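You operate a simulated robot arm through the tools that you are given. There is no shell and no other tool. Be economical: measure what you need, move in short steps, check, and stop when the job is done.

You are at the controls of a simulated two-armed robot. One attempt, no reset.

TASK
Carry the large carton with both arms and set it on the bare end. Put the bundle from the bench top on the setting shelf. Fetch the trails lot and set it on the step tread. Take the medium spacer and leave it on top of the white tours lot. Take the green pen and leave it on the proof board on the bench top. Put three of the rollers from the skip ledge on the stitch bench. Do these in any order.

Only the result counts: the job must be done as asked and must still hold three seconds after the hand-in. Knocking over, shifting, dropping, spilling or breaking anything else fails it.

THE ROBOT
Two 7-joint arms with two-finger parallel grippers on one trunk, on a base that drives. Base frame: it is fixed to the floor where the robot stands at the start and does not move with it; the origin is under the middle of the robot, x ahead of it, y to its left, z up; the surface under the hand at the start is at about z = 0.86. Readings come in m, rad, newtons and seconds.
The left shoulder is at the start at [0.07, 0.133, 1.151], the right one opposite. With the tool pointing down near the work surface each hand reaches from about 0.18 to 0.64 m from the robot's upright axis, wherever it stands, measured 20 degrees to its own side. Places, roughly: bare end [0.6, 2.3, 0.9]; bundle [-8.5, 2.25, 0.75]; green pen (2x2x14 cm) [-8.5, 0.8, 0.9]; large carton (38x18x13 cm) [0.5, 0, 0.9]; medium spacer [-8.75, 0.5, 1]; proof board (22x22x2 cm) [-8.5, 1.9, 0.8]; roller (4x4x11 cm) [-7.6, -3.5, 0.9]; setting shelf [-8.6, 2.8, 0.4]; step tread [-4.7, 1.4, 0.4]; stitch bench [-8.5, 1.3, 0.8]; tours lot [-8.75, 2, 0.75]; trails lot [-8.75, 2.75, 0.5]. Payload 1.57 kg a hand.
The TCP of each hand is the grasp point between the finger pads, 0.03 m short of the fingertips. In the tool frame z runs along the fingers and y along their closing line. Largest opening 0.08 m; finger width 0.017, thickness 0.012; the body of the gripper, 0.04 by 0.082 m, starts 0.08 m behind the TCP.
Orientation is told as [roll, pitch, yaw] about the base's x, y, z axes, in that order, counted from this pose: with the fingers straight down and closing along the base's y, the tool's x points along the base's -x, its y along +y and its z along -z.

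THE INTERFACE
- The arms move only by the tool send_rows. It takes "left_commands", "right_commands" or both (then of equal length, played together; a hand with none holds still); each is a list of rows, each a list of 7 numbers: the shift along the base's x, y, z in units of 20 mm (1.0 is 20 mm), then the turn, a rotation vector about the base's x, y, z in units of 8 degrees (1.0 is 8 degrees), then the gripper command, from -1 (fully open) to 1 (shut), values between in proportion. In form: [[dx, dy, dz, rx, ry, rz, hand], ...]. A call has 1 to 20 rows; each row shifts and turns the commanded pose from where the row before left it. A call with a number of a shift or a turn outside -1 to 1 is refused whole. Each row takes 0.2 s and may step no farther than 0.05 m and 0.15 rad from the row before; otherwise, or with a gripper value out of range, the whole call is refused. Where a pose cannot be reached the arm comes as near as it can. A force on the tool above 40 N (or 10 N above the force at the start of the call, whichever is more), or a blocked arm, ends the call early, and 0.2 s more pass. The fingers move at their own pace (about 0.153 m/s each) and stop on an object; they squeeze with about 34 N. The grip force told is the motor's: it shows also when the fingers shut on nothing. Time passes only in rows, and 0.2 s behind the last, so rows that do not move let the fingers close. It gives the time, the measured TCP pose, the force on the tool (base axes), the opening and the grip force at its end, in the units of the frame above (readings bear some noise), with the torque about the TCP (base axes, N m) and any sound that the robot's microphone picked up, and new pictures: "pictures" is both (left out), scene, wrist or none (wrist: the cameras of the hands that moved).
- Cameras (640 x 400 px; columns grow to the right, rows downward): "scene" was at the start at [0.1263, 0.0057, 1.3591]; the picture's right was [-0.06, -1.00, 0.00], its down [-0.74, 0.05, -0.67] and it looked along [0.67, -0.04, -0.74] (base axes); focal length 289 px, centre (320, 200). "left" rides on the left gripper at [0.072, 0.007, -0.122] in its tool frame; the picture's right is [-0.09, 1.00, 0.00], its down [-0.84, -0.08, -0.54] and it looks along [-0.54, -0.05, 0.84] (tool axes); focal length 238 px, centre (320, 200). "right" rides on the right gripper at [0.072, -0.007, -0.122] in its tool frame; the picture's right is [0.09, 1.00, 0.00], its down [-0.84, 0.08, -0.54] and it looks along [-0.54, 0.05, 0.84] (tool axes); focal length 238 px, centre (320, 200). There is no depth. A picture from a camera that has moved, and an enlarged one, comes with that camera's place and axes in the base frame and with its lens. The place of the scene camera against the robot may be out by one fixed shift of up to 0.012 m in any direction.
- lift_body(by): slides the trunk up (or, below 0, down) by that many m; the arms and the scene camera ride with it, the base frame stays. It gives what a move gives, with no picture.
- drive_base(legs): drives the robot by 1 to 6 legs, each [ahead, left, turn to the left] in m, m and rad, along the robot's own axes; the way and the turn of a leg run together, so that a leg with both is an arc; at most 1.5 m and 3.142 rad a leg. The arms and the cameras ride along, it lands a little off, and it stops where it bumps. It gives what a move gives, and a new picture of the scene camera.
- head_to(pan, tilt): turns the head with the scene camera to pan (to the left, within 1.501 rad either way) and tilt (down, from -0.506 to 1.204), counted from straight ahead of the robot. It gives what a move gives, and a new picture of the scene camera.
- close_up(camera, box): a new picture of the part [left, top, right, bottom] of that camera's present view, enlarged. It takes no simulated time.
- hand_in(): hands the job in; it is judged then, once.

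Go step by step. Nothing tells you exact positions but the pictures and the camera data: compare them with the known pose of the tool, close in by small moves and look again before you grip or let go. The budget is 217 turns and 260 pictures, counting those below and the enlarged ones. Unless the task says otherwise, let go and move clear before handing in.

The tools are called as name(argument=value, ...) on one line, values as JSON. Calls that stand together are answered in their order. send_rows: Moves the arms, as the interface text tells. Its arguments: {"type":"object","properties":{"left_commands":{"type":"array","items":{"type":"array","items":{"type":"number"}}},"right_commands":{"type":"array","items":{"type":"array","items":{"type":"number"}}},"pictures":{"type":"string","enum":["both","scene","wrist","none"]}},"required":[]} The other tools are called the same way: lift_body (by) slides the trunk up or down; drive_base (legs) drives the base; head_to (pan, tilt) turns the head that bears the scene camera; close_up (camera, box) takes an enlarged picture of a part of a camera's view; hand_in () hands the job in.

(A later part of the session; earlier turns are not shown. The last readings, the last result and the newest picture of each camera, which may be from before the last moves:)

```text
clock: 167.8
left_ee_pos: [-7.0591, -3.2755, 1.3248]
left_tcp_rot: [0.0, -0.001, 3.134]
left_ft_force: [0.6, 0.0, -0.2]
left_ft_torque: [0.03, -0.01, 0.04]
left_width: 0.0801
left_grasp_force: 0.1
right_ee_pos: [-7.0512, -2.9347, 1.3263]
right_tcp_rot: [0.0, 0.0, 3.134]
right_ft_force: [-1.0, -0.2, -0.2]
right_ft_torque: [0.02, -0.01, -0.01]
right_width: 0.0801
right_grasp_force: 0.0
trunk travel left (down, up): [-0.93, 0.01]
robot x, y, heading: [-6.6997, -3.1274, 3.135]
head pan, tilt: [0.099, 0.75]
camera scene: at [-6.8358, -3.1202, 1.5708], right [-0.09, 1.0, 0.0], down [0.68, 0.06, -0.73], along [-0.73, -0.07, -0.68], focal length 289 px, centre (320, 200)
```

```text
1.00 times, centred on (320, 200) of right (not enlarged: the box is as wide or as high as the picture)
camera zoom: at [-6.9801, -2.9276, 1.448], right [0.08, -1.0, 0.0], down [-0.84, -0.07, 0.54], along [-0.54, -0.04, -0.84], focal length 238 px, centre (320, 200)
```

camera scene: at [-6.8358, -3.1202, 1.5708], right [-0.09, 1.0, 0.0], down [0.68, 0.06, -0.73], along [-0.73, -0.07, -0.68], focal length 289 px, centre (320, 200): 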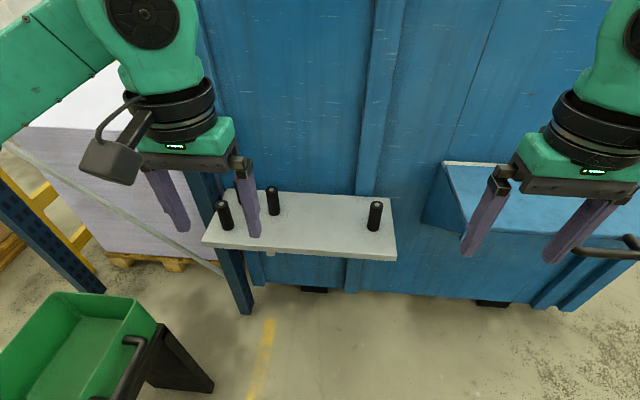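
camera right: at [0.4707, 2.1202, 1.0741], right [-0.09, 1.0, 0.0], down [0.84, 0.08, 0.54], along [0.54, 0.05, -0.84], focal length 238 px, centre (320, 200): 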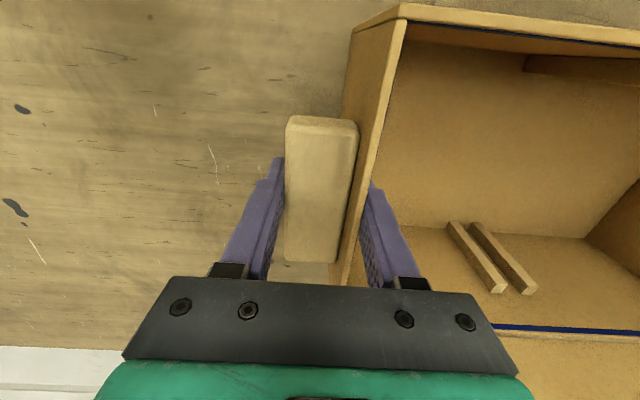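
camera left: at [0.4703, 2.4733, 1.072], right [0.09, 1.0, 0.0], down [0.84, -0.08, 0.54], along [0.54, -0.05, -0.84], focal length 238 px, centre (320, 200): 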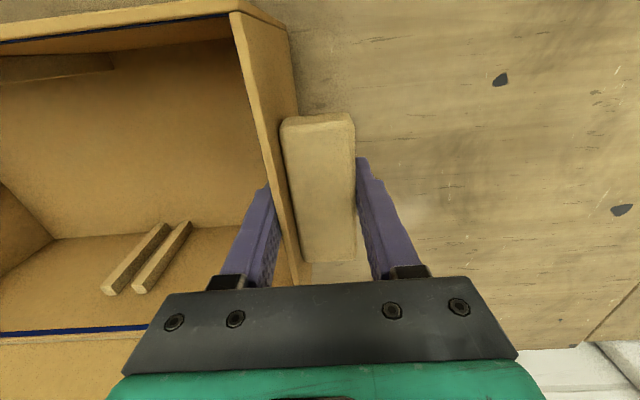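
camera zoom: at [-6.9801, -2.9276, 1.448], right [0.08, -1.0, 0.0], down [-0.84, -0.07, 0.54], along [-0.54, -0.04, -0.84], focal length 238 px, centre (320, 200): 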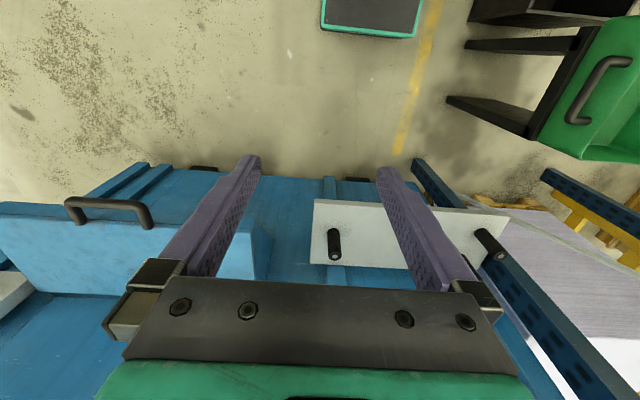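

Four rollers stand on the ledge; tops at z≈0.966. I'll take the right one at (−7.48, −3.01) with the right hand and the one at (−7.52, −3.34) with the left. I drive up and lower the trunk.

drive_base(legs=[[0.3, 0.0, 0.006]])

lift_body(by=-0.2)

close_up(camera="right", box=[0, 0, 640, 400])

close_up(camera="left", box=[0, 0, 640, 400])

```text
clock: 169.9
left_ee_pos: [-7.3593, -3.2772, 1.3269]
left_tcp_rot: [0.002, -0.004, 3.139]
left_ft_force: [-0.1, -0.2, 0.0]
left_ft_torque: [0.01, -0.02, 0.02]
left_width: 0.0799
left_grasp_force: 0.0
right_ee_pos: [-7.3569, -2.9336, 1.327]
right_tcp_rot: [0.0, -0.002, 3.141]
right_ft_force: [0.2, 0.5, -0.7]
right_ft_torque: [0.02, 0.03, 0.0]
right_width: 0.0801
right_grasp_force: 0.1
trunk travel left (down, up): [-0.93, 0.01]
robot x, y, heading: [-7.0016, -3.1213, 3.144]
head pan, tilt: [0.099, 0.75]
camera scene: at [-7.1377, -3.119, 1.5711], right [-0.1, 1.0, 0.0], down [0.68, 0.07, -0.73], along [-0.73, -0.07, -0.68], focal length 289 px, centre (320, 200)
```

scene: 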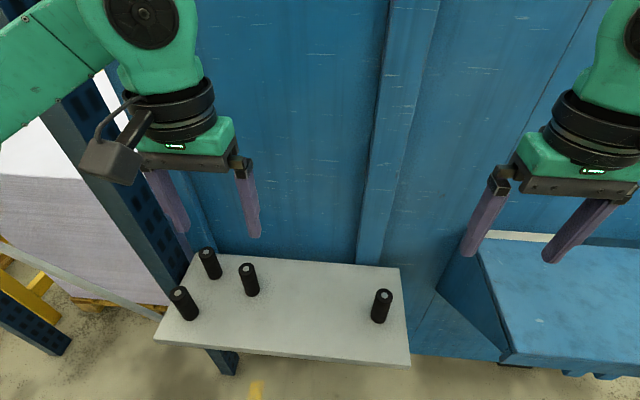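

```text
clock: 172.1
left_ee_pos: [-7.3617, -3.2774, 1.1253]
left_tcp_rot: [-0.002, 0.0, 3.14]
left_ft_force: [-0.4, 0.5, -0.2]
left_ft_torque: [-0.02, 0.02, 0.0]
left_width: 0.08
left_grasp_force: 0.1
right_ee_pos: [-7.359, -2.9353, 1.1264]
right_tcp_rot: [0.0, -0.001, 3.14]
right_ft_force: [0.4, 0.7, 0.3]
right_ft_torque: [0.0, 0.01, 0.0]
right_width: 0.0799
right_grasp_force: 0.0
trunk travel left (down, up): [-0.73, 0.21]
robot x, y, heading: [-7.0041, -3.1241, 3.137]
head pan, tilt: [0.099, 0.75]
```

```text
1.00 times, centred on (320, 200) of right (not enlarged: the box is as wide or as high as the picture)
camera zoom: at [-7.2869, -2.9275, 1.248], right [0.09, -1.0, 0.0], down [-0.84, -0.08, 0.54], along [-0.54, -0.05, -0.84], focal length 238 px, centre (320, 200)
```

zoom: 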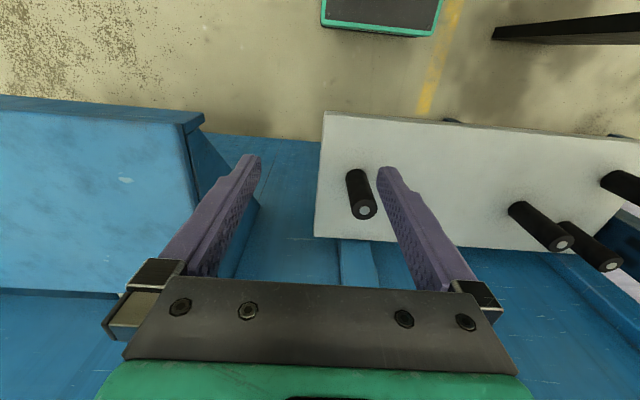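

```text
1.00 times, centred on (320, 200) of left (not enlarged: the box is as wide or as high as the picture)
camera zoom: at [-7.2919, -3.2851, 1.2466], right [-0.09, -1.0, 0.0], down [-0.84, 0.08, 0.54], along [-0.54, 0.05, -0.84], focal length 238 px, centre (320, 200)
```

zoom: 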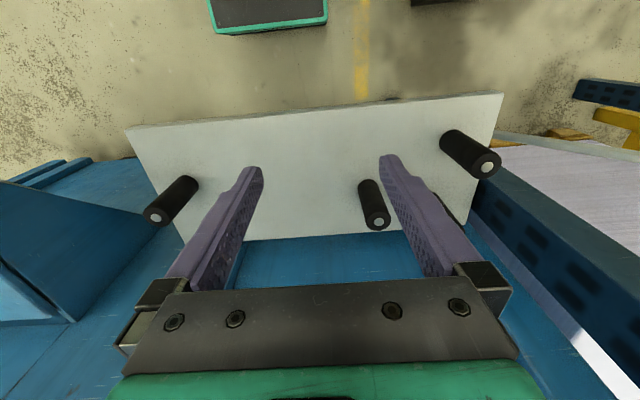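

Positions confirmed. I move both hands above their rollers, then go down astride them.

send_rows(left_commands=[[-1, -0.45, 0, 0, 0, 0, -1], [-1, -0.45, 0, 0, 0, 0, -1], [-1, -0.45, 0, 0, 0, 0, -1], [-1, -0.45, 0, 0, 0, 0, -1], [-1, -0.45, 0, 0, 0, 0, -1], [-1, -0.45, 0, 0, 0, 0, -1], [-1, -0.45, 0, 0, 0, 0, -1], [-1, -0.45, 0, 0, 0, 0, -1], [0, 0, -1, 0, 0, 0, -1], [0, 0, -1, 0, 0, 0, -1], [0, 0, -1, 0, 0, 0, -1], [0, 0, -1, 0, 0, 0, -1]], right_commands=[[-0.76, -0.49, 0, 0, 0, 0, -1], [-0.76, -0.49, 0, 0, 0, 0, -1], [-0.76, -0.49, 0, 0, 0, 0, -1], [-0.76, -0.49, 0, 0, 0, 0, -1], [-0.76, -0.49, 0, 0, 0, 0, -1], [-0.76, -0.49, 0, 0, 0, 0, -1], [-0.76, -0.49, 0, 0, 0, 0, -1], [-0.76, -0.49, 0, 0, 0, 0, -1], [0, 0, -1, 0, 0, 0, -1], [0, 0, -1, 0, 0, 0, -1], [0, 0, -1, 0, 0, 0, -1], [0, 0, -1, 0, 0, 0, -1]], pictures="wrist")

```text
clock: 174.7
left_ee_pos: [-7.5233, -3.3492, 1.0455]
left_tcp_rot: [0.001, -0.002, 3.141]
left_ft_force: [0.3, 0.6, 0.0]
left_ft_torque: [-0.04, 0.0, 0.02]
left_width: 0.0801
left_grasp_force: 0.0
right_ee_pos: [-7.4821, -3.0139, 1.0456]
right_tcp_rot: [-0.001, -0.001, 3.14]
right_ft_force: [-0.8, 0.1, -0.1]
right_ft_torque: [0.01, -0.01, -0.03]
right_width: 0.08
right_grasp_force: 0.1
trunk travel left (down, up): [-0.73, 0.21]
robot x, y, heading: [-7.0061, -3.1227, 3.137]
head pan, tilt: [0.099, 0.75]
camera right: at [-7.4096, -3.0061, 1.168], right [0.09, -1.0, 0.0], down [-0.84, -0.08, 0.54], along [-0.54, -0.05, -0.84], focal length 238 px, centre (320, 200)
camera left: at [-7.4527, -3.3567, 1.1663], right [-0.09, -1.0, 0.0], down [-0.84, 0.08, 0.54], along [-0.54, 0.05, -0.84], focal length 238 px, centre (320, 200)
```

right: 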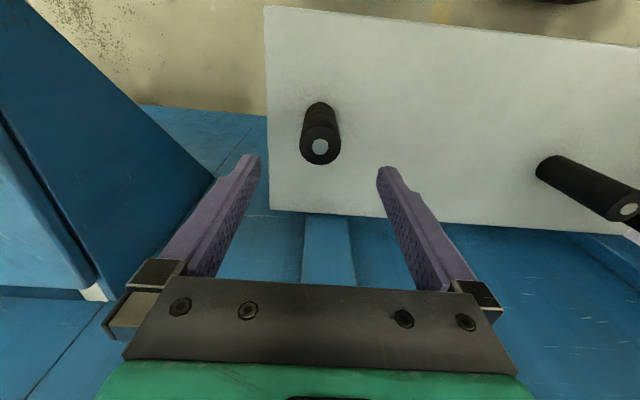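
left: 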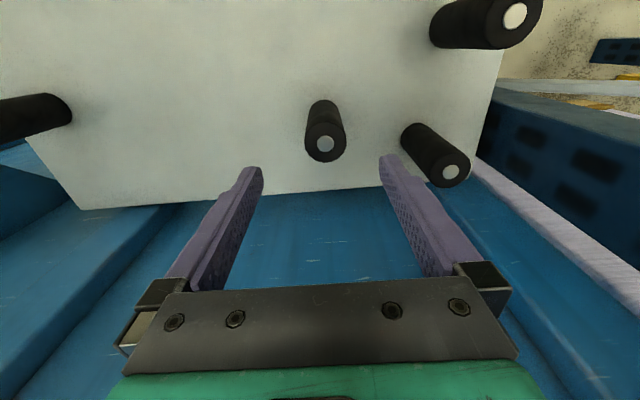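

Aligned. Descend to z≈0.925 and close on both.

send_rows(left_commands=[[0, -0.2, -1, 0, 0, 0, -1], [0, 0, -1, 0, 0, 0, -1], [0, 0, -1, 0, 0, 0, -1], [0, 0, -1, 0, 0, 0, -1], [0, 0, -1, 0, 0, 0, -1], [0, 0, -1, 0, 0, 0, -1], [0, 0, 0, 0, 0, 0, -1], [0, 0, 0, 0, 0, 0, 0.3], [0, 0, 0, 0, 0, 0, 1], [0, 0, 0, 0, 0, 0, 1]], right_commands=[[0, 0, -1, 0, 0, 0, -1], [0, 0, -1, 0, 0, 0, -1], [0, 0, -1, 0, 0, 0, -1], [0, 0, -1, 0, 0, 0, -1], [0, 0, -1, 0, 0, 0, -1], [0, 0, -1, 0, 0, 0, -1], [0, 0, 0, 0, 0, 0, -1], [0, 0, 0, 0, 0, 0, 0.3], [0, 0, 0, 0, 0, 0, 1], [0, 0, 0, 0, 0, 0, 1]], pictures="both")

```text
clock: 176.9
left_ee_pos: [-7.5242, -3.3546, 0.9241]
left_tcp_rot: [0.0, 0.001, 3.138]
left_ft_force: [0.4, 0.5, 0.8]
left_ft_torque: [0.0, 0.01, -0.02]
left_width: 0.0387
left_grasp_force: 34.2
right_ee_pos: [-7.4802, -3.0125, 0.9267]
right_tcp_rot: [0.001, 0.0, 3.139]
right_ft_force: [0.6, -0.6, 0.9]
right_ft_torque: [-0.03, -0.02, -0.01]
right_width: 0.0382
right_grasp_force: 34.1
trunk travel left (down, up): [-0.73, 0.21]
robot x, y, heading: [-7.0048, -3.1224, 3.144]
head pan, tilt: [0.099, 0.75]
camera scene: at [-7.1414, -3.1196, 1.3707], right [-0.1, 1.0, 0.0], down [0.68, 0.07, -0.73], along [-0.73, -0.07, -0.68], focal length 289 px, centre (320, 200)
camera right: at [-7.4089, -3.0058, 1.0485], right [0.09, -1.0, 0.0], down [-0.84, -0.08, 0.54], along [-0.54, -0.05, -0.84], focal length 238 px, centre (320, 200)
camera left: at [-7.4522, -3.3617, 1.0458], right [-0.09, -1.0, 0.0], down [-0.84, 0.08, 0.54], along [-0.54, 0.05, -0.84], focal length 238 px, centre (320, 200)
```

scene: 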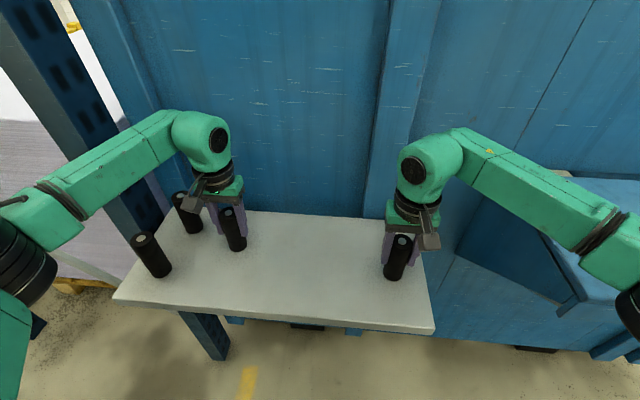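
right: 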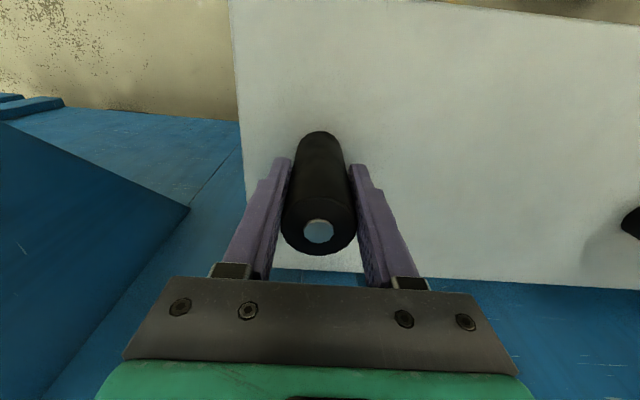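
left: 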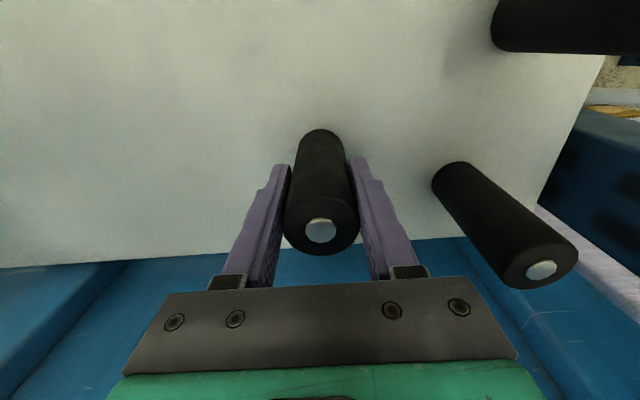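

Both rollers are gripped. I lift them, pull the hands in, and drive north toward the stitch bench.

lift_body(by=0.18)

send_rows(left_commands=[[1, 0.4, 0, 0, 0, 0, 1], [1, 0.4, 0, 0, 0, 0, 1], [1, 0.4, 0, 0, 0, 0, 1], [1, 0.4, 0, 0, 0, 0, 1], [1, 0.4, 0, 0, 0, 0, 1], [1, 0.4, 0, 0, 0, 0, 1], [1, 0.4, 0, 0, 0, 0, 1], [0.5, 0.4, 0, 0, 0, 0, 1]], right_commands=[[1, 0.4, 0, 0, 0, 0, 1], [1, 0.4, 0, 0, 0, 0, 1], [1, 0.4, 0, 0, 0, 0, 1], [1, 0.4, 0, 0, 0, 0, 1], [1, 0.4, 0, 0, 0, 0, 1], [0.5, 0.4, 0, 0, 0, 0, 1], [0, 0.4, 0, 0, 0, 0, 1], [0, 0.4, 0, 0, 0, 0, 1]], pictures="wrist")

drive_base(legs=[[-0.35, 0, 0], [0, -1.1, 0], [0, -1.0, 0], [0.45, -0.1, 0], [0.45, 0, 0]])

head_to(pan=-0.9, tilt=0.4)

```text
clock: 178.9
left_ee_pos: [-7.5236, -3.3541, 1.1056]
left_tcp_rot: [0.0, 0.0, 3.14]
left_ft_force: [0.0, -0.4, -1.0]
left_ft_torque: [0.02, -0.01, 0.0]
left_width: 0.0387
left_grasp_force: 34.1
right_ee_pos: [-7.4813, -3.0124, 1.1062]
right_tcp_rot: [0.0, 0.0, 3.139]
right_ft_force: [-0.5, 0.8, -1.9]
right_ft_torque: [0.02, -0.04, 0.0]
right_width: 0.0383
right_grasp_force: 33.2
trunk travel left (down, up): [-0.91, 0.03]
robot x, y, heading: [-7.0075, -3.1189, 3.138]
head pan, tilt: [0.099, 0.75]
```

```text
clock: 180.7
left_ee_pos: [-7.3727, -3.289, 1.1048]
left_tcp_rot: [0.0, 0.0, 3.14]
left_ft_force: [0.4, 0.3, -1.6]
left_ft_torque: [-0.03, 0.01, -0.01]
left_width: 0.0385
left_grasp_force: 34.0
right_ee_pos: [-7.3703, -2.9486, 1.1078]
right_tcp_rot: [0.003, -0.001, 3.14]
right_ft_force: [0.4, 0.4, -1.7]
right_ft_torque: [-0.02, 0.02, -0.01]
right_width: 0.0385
right_grasp_force: 34.0
trunk travel left (down, up): [-0.91, 0.03]
robot x, y, heading: [-7.0109, -3.1197, 3.147]
head pan, tilt: [0.099, 0.75]
camera right: at [-7.2977, -2.9404, 1.2291], right [0.09, -1.0, 0.0], down [-0.84, -0.08, 0.54], along [-0.54, -0.05, -0.84], focal length 238 px, centre (320, 200)
camera left: at [-7.3015, -3.2957, 1.2262], right [-0.09, -1.0, 0.0], down [-0.84, 0.08, 0.54], along [-0.54, 0.05, -0.84], focal length 238 px, centre (320, 200)
```

right: 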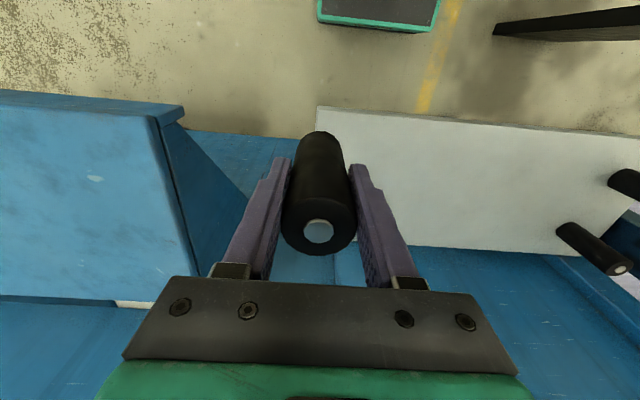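
left: 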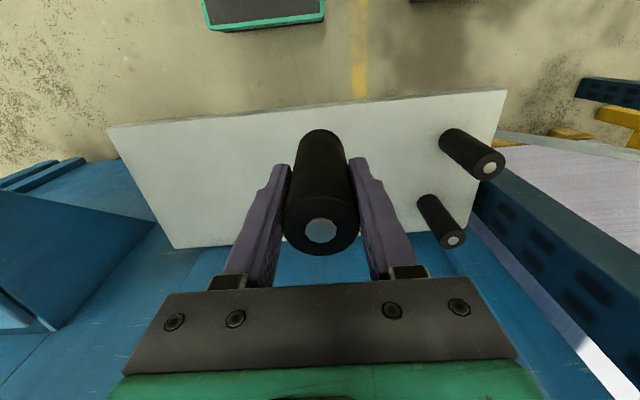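

```text
clock: 197.7
left_ee_pos: [-7.923, -1.0902, 1.1051]
left_tcp_rot: [0.0, -0.003, -3.128]
left_ft_force: [0.8, 0.6, -1.8]
left_ft_torque: [0.02, -0.02, 0.02]
left_width: 0.0384
left_grasp_force: 34.3
right_ee_pos: [-7.9274, -0.7501, 1.1082]
right_tcp_rot: [-0.001, -0.001, -3.128]
right_ft_force: [0.5, -0.2, -1.6]
right_ft_torque: [0.0, -0.01, 0.0]
right_width: 0.0383
right_grasp_force: 33.8
trunk travel left (down, up): [-0.91, 0.03]
robot x, y, heading: [-7.559, -0.92, -3.122]
head pan, tilt: [0.099, 0.75]
camera scene: at [-7.6942, -0.917, 1.5509], right [-0.11, 0.99, 0.0], down [0.68, 0.08, -0.73], along [-0.73, -0.08, -0.68], focal length 289 px, centre (320, 200)
```

scene: 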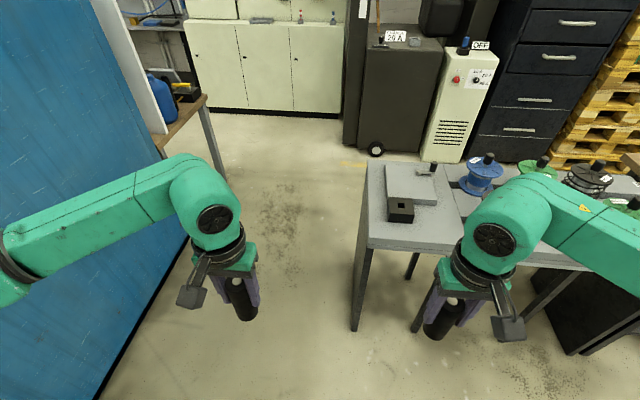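

```text
clock: 199.0
left_ee_pos: [-7.9271, -1.0904, 1.1051]
left_tcp_rot: [0.0, 0.0, -3.129]
left_ft_force: [0.4, -1.4, -1.7]
left_ft_torque: [0.0, -0.01, 0.02]
left_width: 0.0387
left_grasp_force: 34.2
right_ee_pos: [-7.9275, -0.7486, 1.107]
right_tcp_rot: [0.001, 0.001, -3.13]
right_ft_force: [-1.4, 0.1, -1.3]
right_ft_torque: [-0.02, -0.02, 0.03]
right_width: 0.0382
right_grasp_force: 34.0
trunk travel left (down, up): [-0.91, 0.03]
robot x, y, heading: [-7.5564, -0.9177, -3.128]
head pan, tilt: [-0.901, 0.4]
camera scene: at [-7.6725, -0.8359, 1.5818], right [0.78, 0.63, 0.0], down [0.25, -0.3, -0.92], along [-0.58, 0.71, -0.39], focal length 289 px, centre (320, 200)
```

scene: 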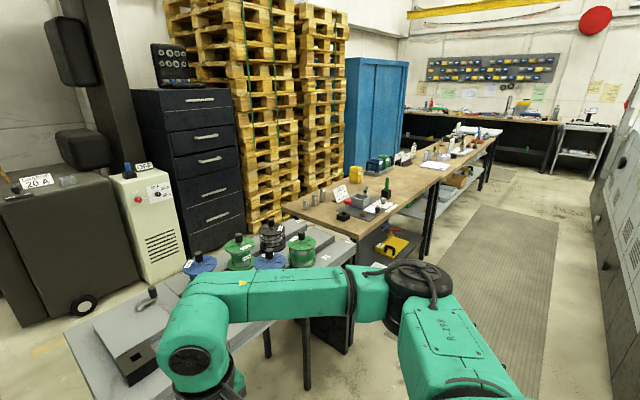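

Clear aisle north along the bench. I strafe to y≈1.2 facing the bench.

drive_base(legs=[[0, -1.1, -0.013], [0, -1.05, 0]])

head_to(pan=0.0, tilt=0.55)

head_to(pan=-0.8, tilt=0.55)

```text
clock: 209.8
left_ee_pos: [-7.9438, 1.1005, 1.1054]
left_tcp_rot: [-0.002, 0.0, -3.139]
left_ft_force: [-0.2, 0.4, -1.4]
left_ft_torque: [0.01, -0.01, -0.01]
left_width: 0.0383
left_grasp_force: 34.2
right_ee_pos: [-7.9419, 1.4402, 1.1071]
right_tcp_rot: [0.0, -0.001, -3.141]
right_ft_force: [-0.2, 0.7, -1.5]
right_ft_torque: [0.0, -0.04, 0.01]
right_width: 0.0383
right_grasp_force: 33.7
trunk travel left (down, up): [-0.91, 0.03]
robot x, y, heading: [-7.5766, 1.2684, -3.141]
head pan, tilt: [-0.901, 0.4]
camera scene: at [-7.6873, 1.3518, 1.5818], right [0.78, 0.62, 0.0], down [0.24, -0.3, -0.92], along [-0.57, 0.72, -0.39], focal length 289 px, centre (320, 200)
```

scene: 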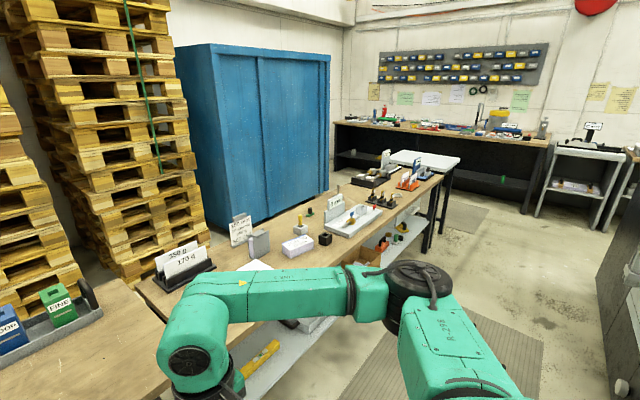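

```text
clock: 211.0
left_ee_pos: [-7.9426, 1.1016, 1.1045]
left_tcp_rot: [0.001, 0.0, -3.141]
left_ft_force: [1.4, 0.3, -1.6]
left_ft_torque: [0.01, 0.01, -0.01]
left_width: 0.0384
left_grasp_force: 34.0
right_ee_pos: [-7.942, 1.4427, 1.1072]
right_tcp_rot: [-0.001, -0.002, -3.139]
right_ft_force: [-0.1, 0.1, -1.9]
right_ft_torque: [0.0, -0.01, 0.01]
right_width: 0.038
right_grasp_force: 34.5
trunk travel left (down, up): [-0.91, 0.03]
robot x, y, heading: [-7.5759, 1.2685, -3.138]
head pan, tilt: [0.0, 0.55]
camera scene: at [-7.7194, 1.2801, 1.5681], right [0.0, 1.0, 0.0], down [0.52, 0.0, -0.85], along [-0.85, 0.0, -0.52], focal length 289 px, centre (320, 200)
```

scene: 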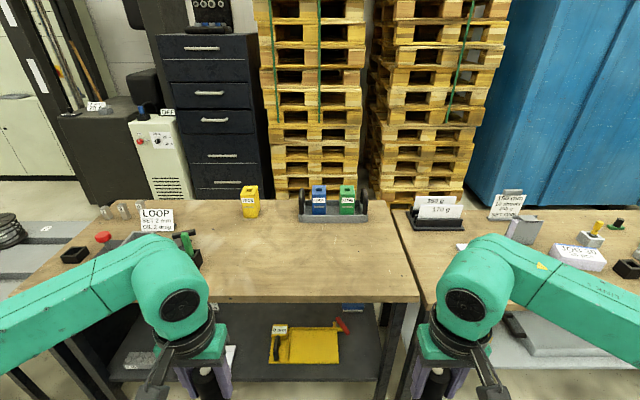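

```text
clock: 212.2
left_ee_pos: [-7.9432, 1.1004, 1.1047]
left_tcp_rot: [0.0, 0.0, -3.139]
left_ft_force: [0.3, 0.2, -1.3]
left_ft_torque: [-0.03, -0.02, 0.01]
left_width: 0.0382
left_grasp_force: 34.2
right_ee_pos: [-7.9413, 1.4414, 1.1074]
right_tcp_rot: [-0.001, 0.002, -3.14]
right_ft_force: [0.5, -0.2, -1.5]
right_ft_torque: [0.0, 0.0, -0.04]
right_width: 0.0383
right_grasp_force: 34.3
trunk travel left (down, up): [-0.91, 0.03]
robot x, y, heading: [-7.5767, 1.2666, -3.138]
head pan, tilt: [-0.799, 0.55]
camera scene: at [-7.6924, 1.3445, 1.5681], right [0.72, 0.7, 0.0], down [0.37, -0.37, -0.85], along [-0.6, 0.61, -0.52], focal length 289 px, centre (320, 200)
```

scene: 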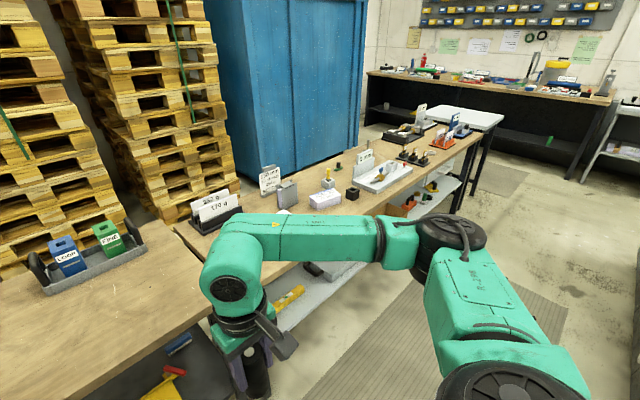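

The stitch bench is the near bench (front edge x≈−8.36, y up to ≈1.6), with a clear area ahead of me. I drive up, extend over the free spot and lower.

drive_base(legs=[[0.42, 0, 0]])

send_rows(left_commands=[[-1, 0.3, 0, 0, 0, 0, 1], [-1, 0.3, 0, 0, 0, 0, 1], [-1, 0.3, 0, 0, 0, 0, 1], [-1, 0.3, 0, 0, 0, 0, 1], [-1, 0.3, 0, 0, 0, 0, 1], [-1, 0, 0, 0, 0, 0, 1], [-1, 0, 0, 0, 0, 0, 1]], right_commands=[[-1, 0, 0, 0, 0, 0, 1], [-1, 0, 0, 0, 0, 0, 1], [-1, 0, 0, 0, 0, 0, 1], [-1, 0, 0, 0, 0, 0, 1], [-1, 0, 0, 0, 0, 0, 1], [-1, 0, 0, 0, 0, 0, 1], [-1, 0, 0, 0, 0, 0, 1]], pictures="none")

lift_body(by=-0.18)

head_to(pan=0.0, tilt=0.8)

```text
clock: 214.8
left_ee_pos: [-8.3713, 1.0997, 1.1063]
left_tcp_rot: [0.002, -0.003, -3.138]
left_ft_force: [1.2, 0.3, -1.1]
left_ft_torque: [-0.05, 0.01, 0.01]
left_width: 0.0383
left_grasp_force: 34.3
right_ee_pos: [-8.3697, 1.4395, 1.1077]
right_tcp_rot: [0.001, -0.001, -3.14]
right_ft_force: [1.1, -0.3, -2.2]
right_ft_torque: [0.0, 0.0, 0.0]
right_width: 0.0385
right_grasp_force: 33.9
trunk travel left (down, up): [-0.91, 0.03]
robot x, y, heading: [-8.0083, 1.2667, -3.139]
head pan, tilt: [-0.799, 0.55]
camera scene: at [-8.1204, 1.3431, 1.5683], right [0.71, 0.7, 0.0], down [0.36, -0.37, -0.85], along [-0.6, 0.61, -0.52], focal length 289 px, centre (320, 200)
```

scene: 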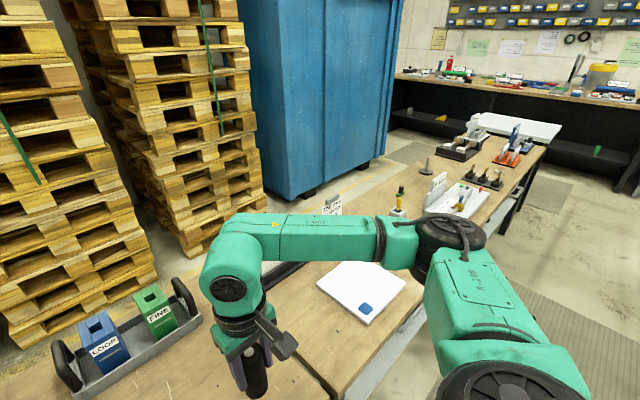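

```text
clock: 216.4
left_ee_pos: [-8.5147, 1.1292, 1.1044]
left_tcp_rot: [0.001, 0.001, -3.135]
left_ft_force: [-0.5, 0.3, -1.0]
left_ft_torque: [0.02, -0.04, -0.01]
left_width: 0.0383
left_grasp_force: 34.3
right_ee_pos: [-8.5112, 1.4405, 1.1059]
right_tcp_rot: [0.0, 0.001, -3.138]
right_ft_force: [-0.5, 0.5, -1.4]
right_ft_torque: [0.0, -0.03, -0.01]
right_width: 0.0382
right_grasp_force: 34.2
trunk travel left (down, up): [-0.91, 0.03]
robot x, y, heading: [-8.007, 1.2698, -3.14]
head pan, tilt: [-0.799, 0.55]
```

```text
clock: 218.4
left_ee_pos: [-8.513, 1.1286, 0.9246]
left_tcp_rot: [-0.002, 0.0, -3.139]
left_ft_force: [-0.8, -0.1, -1.2]
left_ft_torque: [0.0, -0.02, 0.03]
left_width: 0.0383
left_grasp_force: 33.8
right_ee_pos: [-8.5096, 1.4416, 0.9279]
right_tcp_rot: [0.001, 0.0, -3.137]
right_ft_force: [-0.1, -0.1, -3.0]
right_ft_torque: [-0.01, -0.02, -0.03]
right_width: 0.0385
right_grasp_force: 34.5
trunk travel left (down, up): [-0.73, 0.21]
robot x, y, heading: [-8.0083, 1.2696, -3.141]
head pan, tilt: [-0.799, 0.55]
```

```text
clock: 219.5
left_ee_pos: [-8.5127, 1.1289, 0.9247]
left_tcp_rot: [-0.001, 0.001, -3.138]
left_ft_force: [-0.3, 0.3, -2.3]
left_ft_torque: [0.02, -0.03, 0.01]
left_width: 0.0384
left_grasp_force: 33.9
right_ee_pos: [-8.5106, 1.4417, 0.9268]
right_tcp_rot: [0.001, 0.0, -3.138]
right_ft_force: [0.3, 1.2, -1.6]
right_ft_torque: [-0.01, -0.01, 0.0]
right_width: 0.0383
right_grasp_force: 34.3
trunk travel left (down, up): [-0.73, 0.21]
robot x, y, heading: [-8.0062, 1.2672, -3.14]
head pan, tilt: [0.0, 0.799]
camera scene: at [-8.1407, 1.2788, 1.3667], right [0.0, 1.0, 0.0], down [0.72, 0.0, -0.7], along [-0.7, 0.0, -0.72], focal length 289 px, centre (320, 200)
```

scene: 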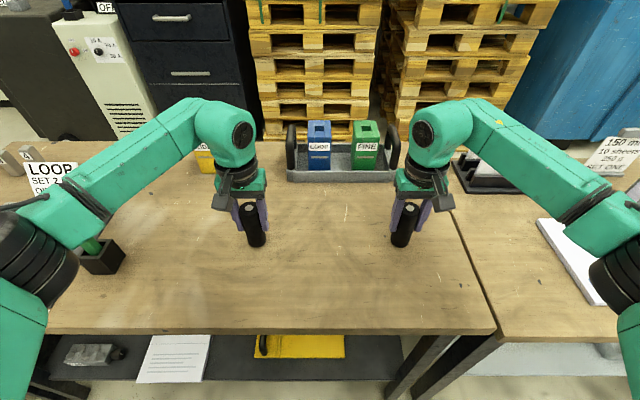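

Both rollers hang over free bench. I lower in small steps to feel contact.

send_rows(left_commands=[[0, 0, -0.5, 0, 0, 0, 1], [0, 0, -0.5, 0, 0, 0, 1], [0, 0, -0.5, 0, 0, 0, 1], [0, 0, -0.5, 0, 0, 0, 1]], right_commands=[[0, 0, -0.5, 0, 0, 0, 1], [0, 0, -0.5, 0, 0, 0, 1], [0, 0, -0.5, 0, 0, 0, 1], [0, 0, -0.5, 0, 0, 0, 1]], pictures="wrist")

```text
clock: 220.2
left_ee_pos: [-8.511, 1.1273, 0.9156]
left_tcp_rot: [-0.008, -0.027, -3.134]
left_ft_force: [5.8, -5.0, 17.6]
left_ft_torque: [-0.37, -0.68, -0.04]
left_width: 0.0385
left_grasp_force: 33.8
right_ee_pos: [-8.5081, 1.4429, 0.9181]
right_tcp_rot: [0.008, -0.023, 3.14]
right_ft_force: [6.7, 4.8, 18.2]
right_ft_torque: [0.37, -0.69, 0.0]
right_width: 0.0384
right_grasp_force: 33.5
trunk travel left (down, up): [-0.73, 0.21]
robot x, y, heading: [-8.0076, 1.2648, -3.134]
head pan, tilt: [0.0, 0.799]
stopped in row 3 (left hand): the force on the tool passed its limit at 49 N (the readings are from after the stop); the commanded pose is now the measured one
camera right: at [-8.4333, 1.4497, 1.037], right [0.09, -1.0, 0.0], down [-0.82, -0.07, 0.56], along [-0.56, -0.05, -0.83], focal length 238 px, centre (320, 200)
camera left: at [-8.4371, 1.1211, 1.0343], right [-0.08, -1.0, -0.01], down [-0.82, 0.07, 0.56], along [-0.56, 0.05, -0.83], focal length 238 px, centre (320, 200)
```

right: 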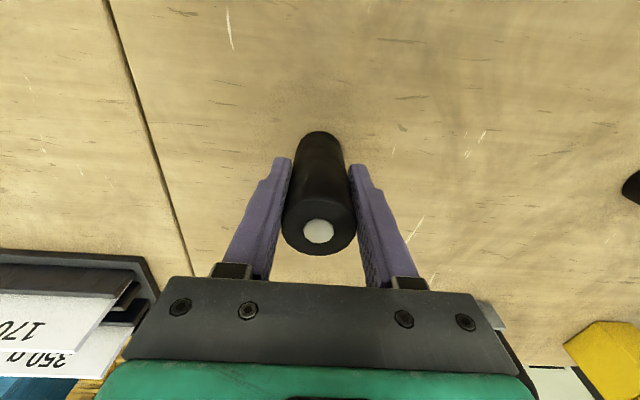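
left: 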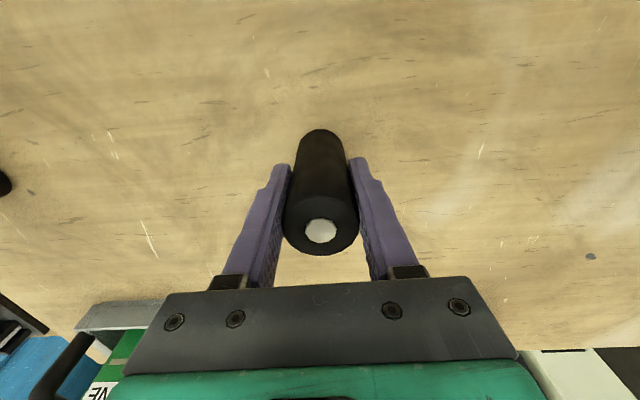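

Contact: bench top at about z 0.85. I level the hands, relieve the pressure, and release, then rise.

send_rows(left_commands=[[0, 0, 0.15, 0.05, 0.19, 0, 1], [0, 0, 0, 0, 0, 0, 1], [0, 0, 0, 0, 0, 0, 0.3], [0, 0, 0, 0, 0, 0, -0.5], [0, 0, 0, 0, 0, 0, -1], [0, 0, 0, 0, 0, 0, -1], [0, 0, 1, 0, 0, 0, -1], [0, 0, 1, 0, 0, 0, -1], [0, 0, 1, 0, 0, 0, -1], [0, 0, 1, 0, 0, 0, -1], [0, 0, 1, 0, 0, 0, -1], [0, 0, 1, 0, 0, 0, -1], [0, 0, 1, 0, 0, 0, -1]], right_commands=[[0, 0, 0.15, -0.05, 0.16, 0, 1], [0, 0, 0, 0, 0, 0, 1], [0, 0, 0, 0, 0, 0, 0.3], [0, 0, 0, 0, 0, 0, -0.5], [0, 0, 0, 0, 0, 0, -1], [0, 0, 0, 0, 0, 0, -1], [0, 0, 1, 0, 0, 0, -1], [0, 0, 1, 0, 0, 0, -1], [0, 0, 1, 0, 0, 0, -1], [0, 0, 1, 0, 0, 0, -1], [0, 0, 1, 0, 0, 0, -1], [0, 0, 1, 0, 0, 0, -1], [0, 0, 1, 0, 0, 0, -1]], pictures="both")

```text
clock: 223.0
left_ee_pos: [-8.5174, 1.1288, 1.0512]
left_tcp_rot: [-0.012, -0.044, -3.133]
left_ft_force: [-0.9, 0.1, -0.4]
left_ft_torque: [0.02, 0.0, -0.01]
left_width: 0.0801
left_grasp_force: 0.0
right_ee_pos: [-8.514, 1.4411, 1.0536]
right_tcp_rot: [0.013, -0.039, 3.142]
right_ft_force: [-0.2, 0.5, 0.4]
right_ft_torque: [0.03, 0.04, 0.02]
right_width: 0.08
right_grasp_force: 0.0
trunk travel left (down, up): [-0.73, 0.21]
robot x, y, heading: [-8.0029, 1.2679, -3.139]
head pan, tilt: [0.0, 0.799]
camera scene: at [-8.1395, 1.2787, 1.3667], right [0.0, 1.0, 0.0], down [0.72, 0.0, -0.7], along [-0.7, 0.0, -0.72], focal length 289 px, centre (320, 200)
camera right: at [-8.4378, 1.4499, 1.1723], right [0.09, -1.0, 0.01], down [-0.82, -0.07, 0.57], along [-0.57, -0.06, -0.82], focal length 238 px, centre (320, 200)
camera left: at [-8.4416, 1.1202, 1.1691], right [-0.09, -1.0, -0.01], down [-0.81, 0.06, 0.58], along [-0.58, 0.06, -0.82], focal length 238 px, centre (320, 200)
```

scene: 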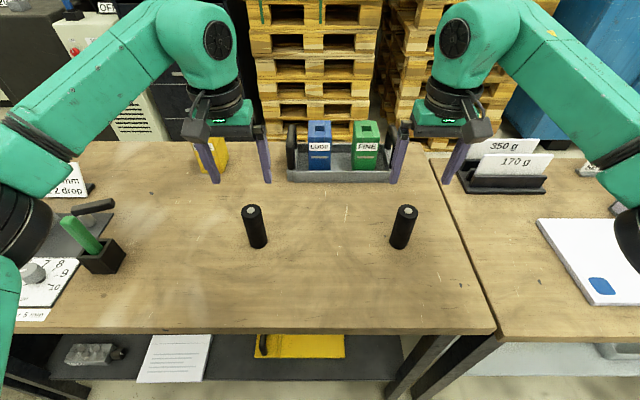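
right: 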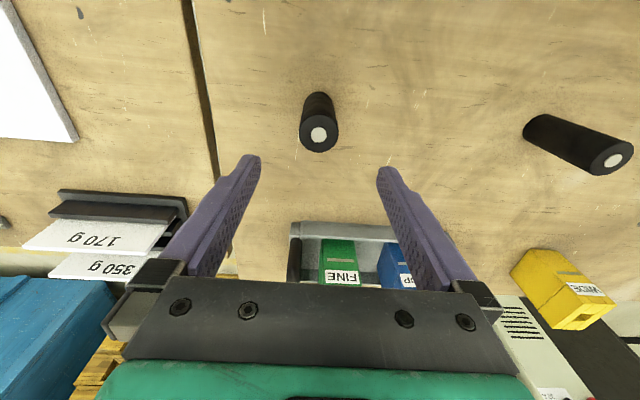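
left: 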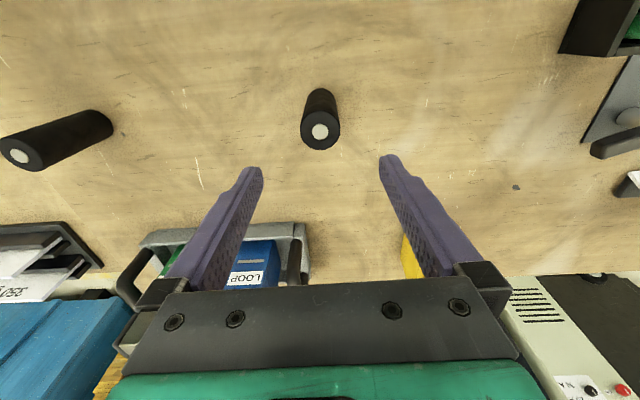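

Two rollers stand on the bench. While here I look left at the pen in its holder and the spacers.

send_rows(left_commands=[[1, 0, 0.5, 0.08, -0.31, 0, -1], [1, 0, 0.5, 0, 0, 0, -1], [1, 0, 0.5, 0, 0, 0, -1], [1, 0, 0.5, 0, 0, 0, -1], [1, 0, 0.5, 0, 0, 0, -1], [1, 0, 0.5, 0, 0, 0, -1]], right_commands=[[1, 0, 0.5, -0.08, -0.28, 0, -1], [1, 0, 0.5, 0, 0, 0, -1], [1, 0, 0.5, 0, 0, 0, -1], [1, 0, 0.5, 0, 0, 0, -1], [1, 0, 0.5, 0, 0, 0, -1], [1, 0, 0.5, 0, 0, 0, -1]], pictures="none")

drive_base(legs=[[-0.05, 0.55, 0]])

close_up(camera="scene", box=[100, 80, 480, 320])

```text
clock: 224.4
left_ee_pos: [-8.3943, 1.1285, 1.1124]
left_tcp_rot: [-0.026, -0.001, -3.133]
left_ft_force: [0.6, 0.3, -0.3]
left_ft_torque: [-0.02, 0.05, 0.02]
left_width: 0.0801
left_grasp_force: 0.1
right_ee_pos: [-8.393, 1.4415, 1.1137]
right_tcp_rot: [0.026, -0.002, 3.141]
right_ft_force: [-0.4, -0.4, 0.5]
right_ft_torque: [0.03, 0.03, -0.01]
right_width: 0.08
right_grasp_force: 0.1
trunk travel left (down, up): [-0.73, 0.21]
robot x, y, heading: [-8.0059, 1.2677, -3.14]
head pan, tilt: [0.0, 0.799]
```

```text
clock: 227.6
left_ee_pos: [-8.3486, 0.5819, 1.1113]
left_tcp_rot: [-0.024, 0.0, -3.14]
left_ft_force: [0.6, -0.2, -0.5]
left_ft_torque: [0.01, 0.0, -0.03]
left_width: 0.08
left_grasp_force: 0.0
right_ee_pos: [-8.3447, 0.8964, 1.1134]
right_tcp_rot: [0.025, 0.001, 3.135]
right_ft_force: [-0.8, -0.5, 0.7]
right_ft_torque: [-0.02, -0.05, -0.02]
right_width: 0.0801
right_grasp_force: 0.1
trunk travel left (down, up): [-0.73, 0.21]
robot x, y, heading: [-7.9585, 0.7154, 3.14]
head pan, tilt: [0.0, 0.799]
camera scene: at [-8.09, 0.7299, 1.3667], right [0.0, 1.0, 0.0], down [0.72, 0.0, -0.7], along [-0.7, 0.0, -0.72], focal length 289 px, centre (320, 200)
```

scene: 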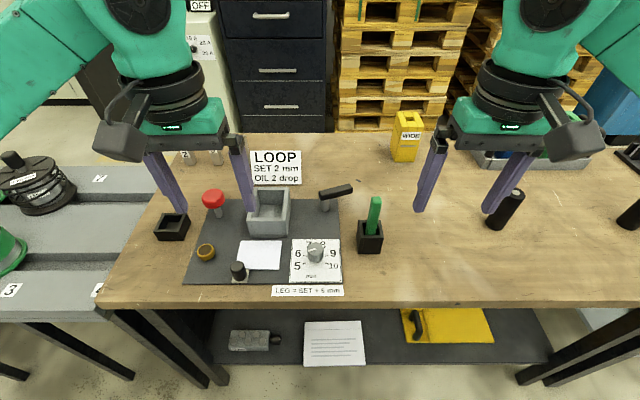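

```text
1.67 times, centred on (290, 200) of scene
camera zoom: at [-8.09, 0.7299, 1.3667], right [0.0, 1.0, 0.0], down [0.72, 0.0, -0.7], along [-0.7, 0.0, -0.72], focal length 481 px, centre (370, 200)
```

zoom: 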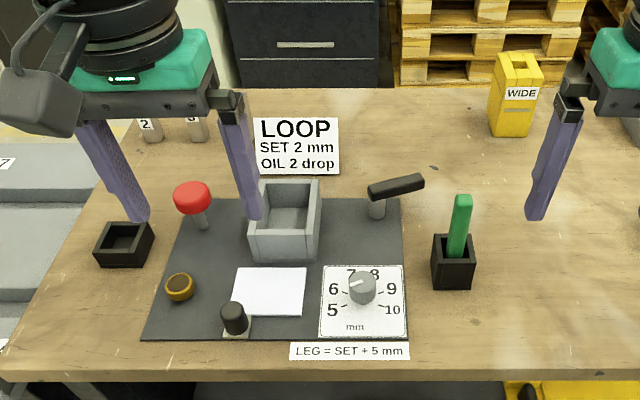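

The green pen stands in a black cup at about (−8.47, 0.83); small grey blocks stand at the back left. I move the left hand aside to see them and zoom.

send_rows(left_commands=[[1, -0.7, 0.5, 0.15, 0, 0, -1], [1, -0.7, 0.5, 0, 0, 0, -1], [1, -0.7, 0.5, 0, 0, 0, -1], [1, -0.7, 0.5, 0, 0, 0, -1], [1, -0.7, 0.5, 0, 0, 0, -1], [1, -0.7, 0.5, 0, 0, 0, -1]], right_commands=[[0, 0, 0, -0.15, 0, 0, -1], [0, 0, 0, 0, 0, 0, -1], [0, 0, 0, 0, 0, 0, -1], [0, 0, 0, 0, 0, 0, -1], [0, 0, 0, 0, 0, 0, -1], [0, 0, 0, 0, 0, 0, -1]], pictures="none")

close_up(camera="scene", box=[140, 120, 320, 230])

close_up(camera="right", box=[0, 0, 640, 400])

```text
clock: 229.0
left_ee_pos: [-8.224, 0.4979, 1.1735]
left_tcp_rot: [-0.048, 0.0, -3.14]
left_ft_force: [1.2, 0.3, -0.5]
left_ft_torque: [0.0, -0.02, 0.02]
left_width: 0.0802
left_grasp_force: 0.1
right_ee_pos: [-8.3426, 0.8929, 1.1151]
right_tcp_rot: [0.046, -0.001, 3.138]
right_ft_force: [-0.3, 0.2, -0.2]
right_ft_torque: [0.02, 0.02, -0.01]
right_width: 0.08
right_grasp_force: 0.1
trunk travel left (down, up): [-0.73, 0.21]
robot x, y, heading: [-7.9578, 0.7175, 3.14]
head pan, tilt: [0.0, 0.799]
```

```text
3.56 times, centred on (230, 175) of scene
camera zoom: at [-8.0881, 0.7287, 1.3669], right [0.0, 1.0, 0.0], down [0.72, 0.0, -0.7], along [-0.7, 0.0, -0.72], focal length 1026 px, centre (640, 289)
```

zoom: 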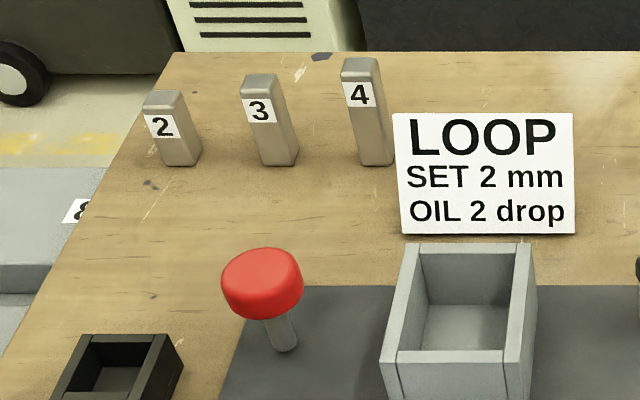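

```text
1.00 times, centred on (320, 200) of right (not enlarged: the box is as wide or as high as the picture)
camera zoom: at [-8.27, 0.9064, 1.236], right [0.09, -1.0, 0.04], down [-0.84, -0.05, 0.55], along [-0.54, -0.08, -0.84], focal length 238 px, centre (320, 200)
```

zoom: 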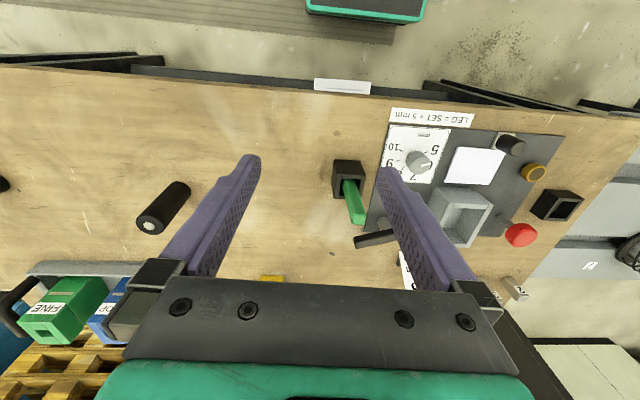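

The three spacers are numbered 2, 3, 4, so the medium one is "3" at about (−8.735, 0.443). First the pen: I tilt the right hand forward 65° so it can grip the upright pen from the front.

send_rows(right_commands=[[0, -0.35, 0, 0.33, 0.9, 0, -0.25], [0, -0.35, 0, 0, 0.9, 0, -0.25], [0, -0.35, 0, 0, 0.9, 0, -0.25], [0, -0.35, 0, 0, 0.9, 0, -0.25], [0, -0.35, 0, 0, 0.9, 0, -0.25], [0, -0.35, 0, 0, 0.9, 0, -0.25], [0, -0.35, 0, 0, 0.9, 0, -0.25], [0, -0.35, 0, 0, 0.9, 0, -0.25], [0, -0.35, 0, 0, 0.9, 0, -0.25]])

```text
clock: 231.0
left_ee_pos: [-8.2264, 0.4988, 1.1723]
left_tcp_rot: [-0.044, 0.0, -3.141]
left_ft_force: [0.1, 0.4, 0.0]
left_ft_torque: [0.04, -0.01, -0.03]
left_width: 0.08
left_grasp_force: 0.0
right_ee_pos: [-8.3427, 0.8309, 1.1148]
right_tcp_rot: [-0.023, -0.971, -3.083]
right_ft_force: [-0.4, 0.0, 0.1]
right_ft_torque: [0.04, 0.0, -0.02]
right_width: 0.0499
right_grasp_force: 0.1
right hand out of reach, approached as far as the arm can: row 8, 9
trunk travel left (down, up): [-0.73, 0.21]
robot x, y, heading: [-7.9542, 0.7195, 3.143]
head pan, tilt: [0.0, 0.799]
camera scene: at [-8.0899, 0.7292, 1.3667], right [0.0, 1.0, 0.0], down [0.72, 0.0, -0.7], along [-0.7, 0.0, -0.72], focal length 289 px, centre (320, 200)
camera right: at [-8.2009, 0.8422, 1.1241], right [0.09, -0.99, -0.09], down [-0.02, -0.09, 1.0], along [-1.0, -0.09, -0.03], focal length 238 px, centre (320, 200)
```

scene: 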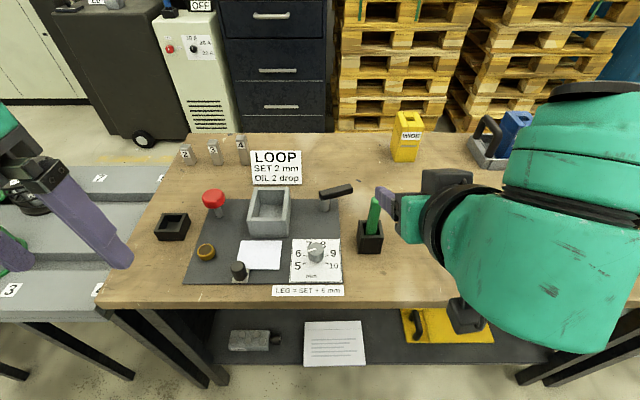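
right: 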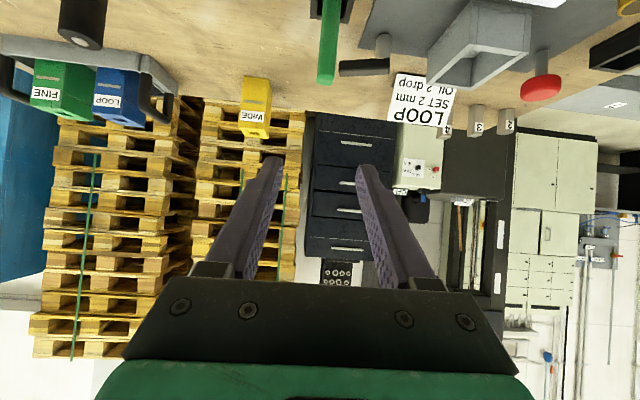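

The hand reached about 56° of tilt. I lower it in front of the pen, then look.

send_rows(right_commands=[[-0.15, 0, -1, 0, 0, 0, -0.25], [-0.15, 0, -1, 0, 0, 0, -0.25], [-0.15, 0, -1, 0, 0, 0, -0.25], [-0.15, 0, -1, 0, 0, 0, -0.25], [-0.15, 0, -1, 0, 0, 0, -0.25], [-0.15, 0, -1, 0, 0, 0, -0.25], [-0.15, 0, -1, 0, 0, 0, -0.25], [-0.15, 0, -0.9, 0, 0, 0, -0.25]])

```text
clock: 232.8
left_ee_pos: [-8.227, 0.4991, 1.1719]
left_tcp_rot: [-0.046, -0.001, -3.139]
left_ft_force: [0.3, -0.5, 0.5]
left_ft_torque: [0.0, -0.02, -0.02]
left_width: 0.0801
left_grasp_force: 0.0
right_ee_pos: [-8.363, 0.8221, 0.9812]
right_tcp_rot: [-0.024, -0.969, -3.085]
right_ft_force: [0.0, -0.1, 0.1]
right_ft_torque: [0.0, 0.01, -0.02]
right_width: 0.0499
right_grasp_force: 0.2
right hand out of reach, approached as far as the arm can: row 1, 2
trunk travel left (down, up): [-0.73, 0.21]
robot x, y, heading: [-7.9602, 0.7167, 3.143]
head pan, tilt: [0.0, 0.799]
camera scene: at [-8.0908, 0.7289, 1.3666], right [0.0, 1.0, 0.0], down [0.72, 0.0, -0.7], along [-0.7, 0.0, -0.72], focal length 289 px, centre (320, 200)
camera right: at [-8.2216, 0.8355, 0.991], right [0.09, -0.99, -0.09], down [-0.02, -0.09, 1.0], along [-1.0, -0.09, -0.03], focal length 238 px, centre (320, 200)
```

scene: 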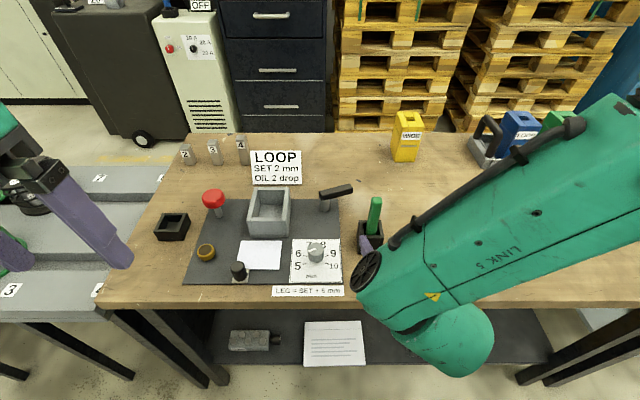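
right: 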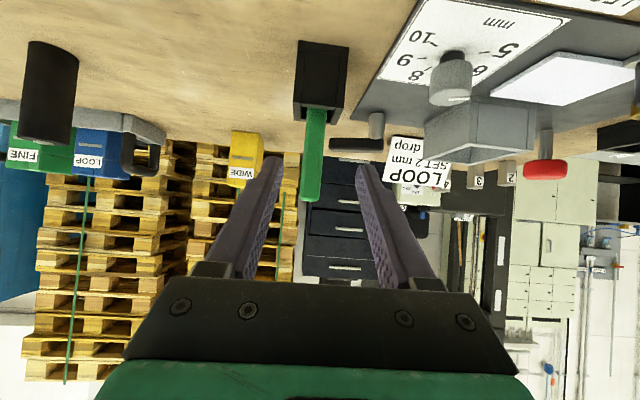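

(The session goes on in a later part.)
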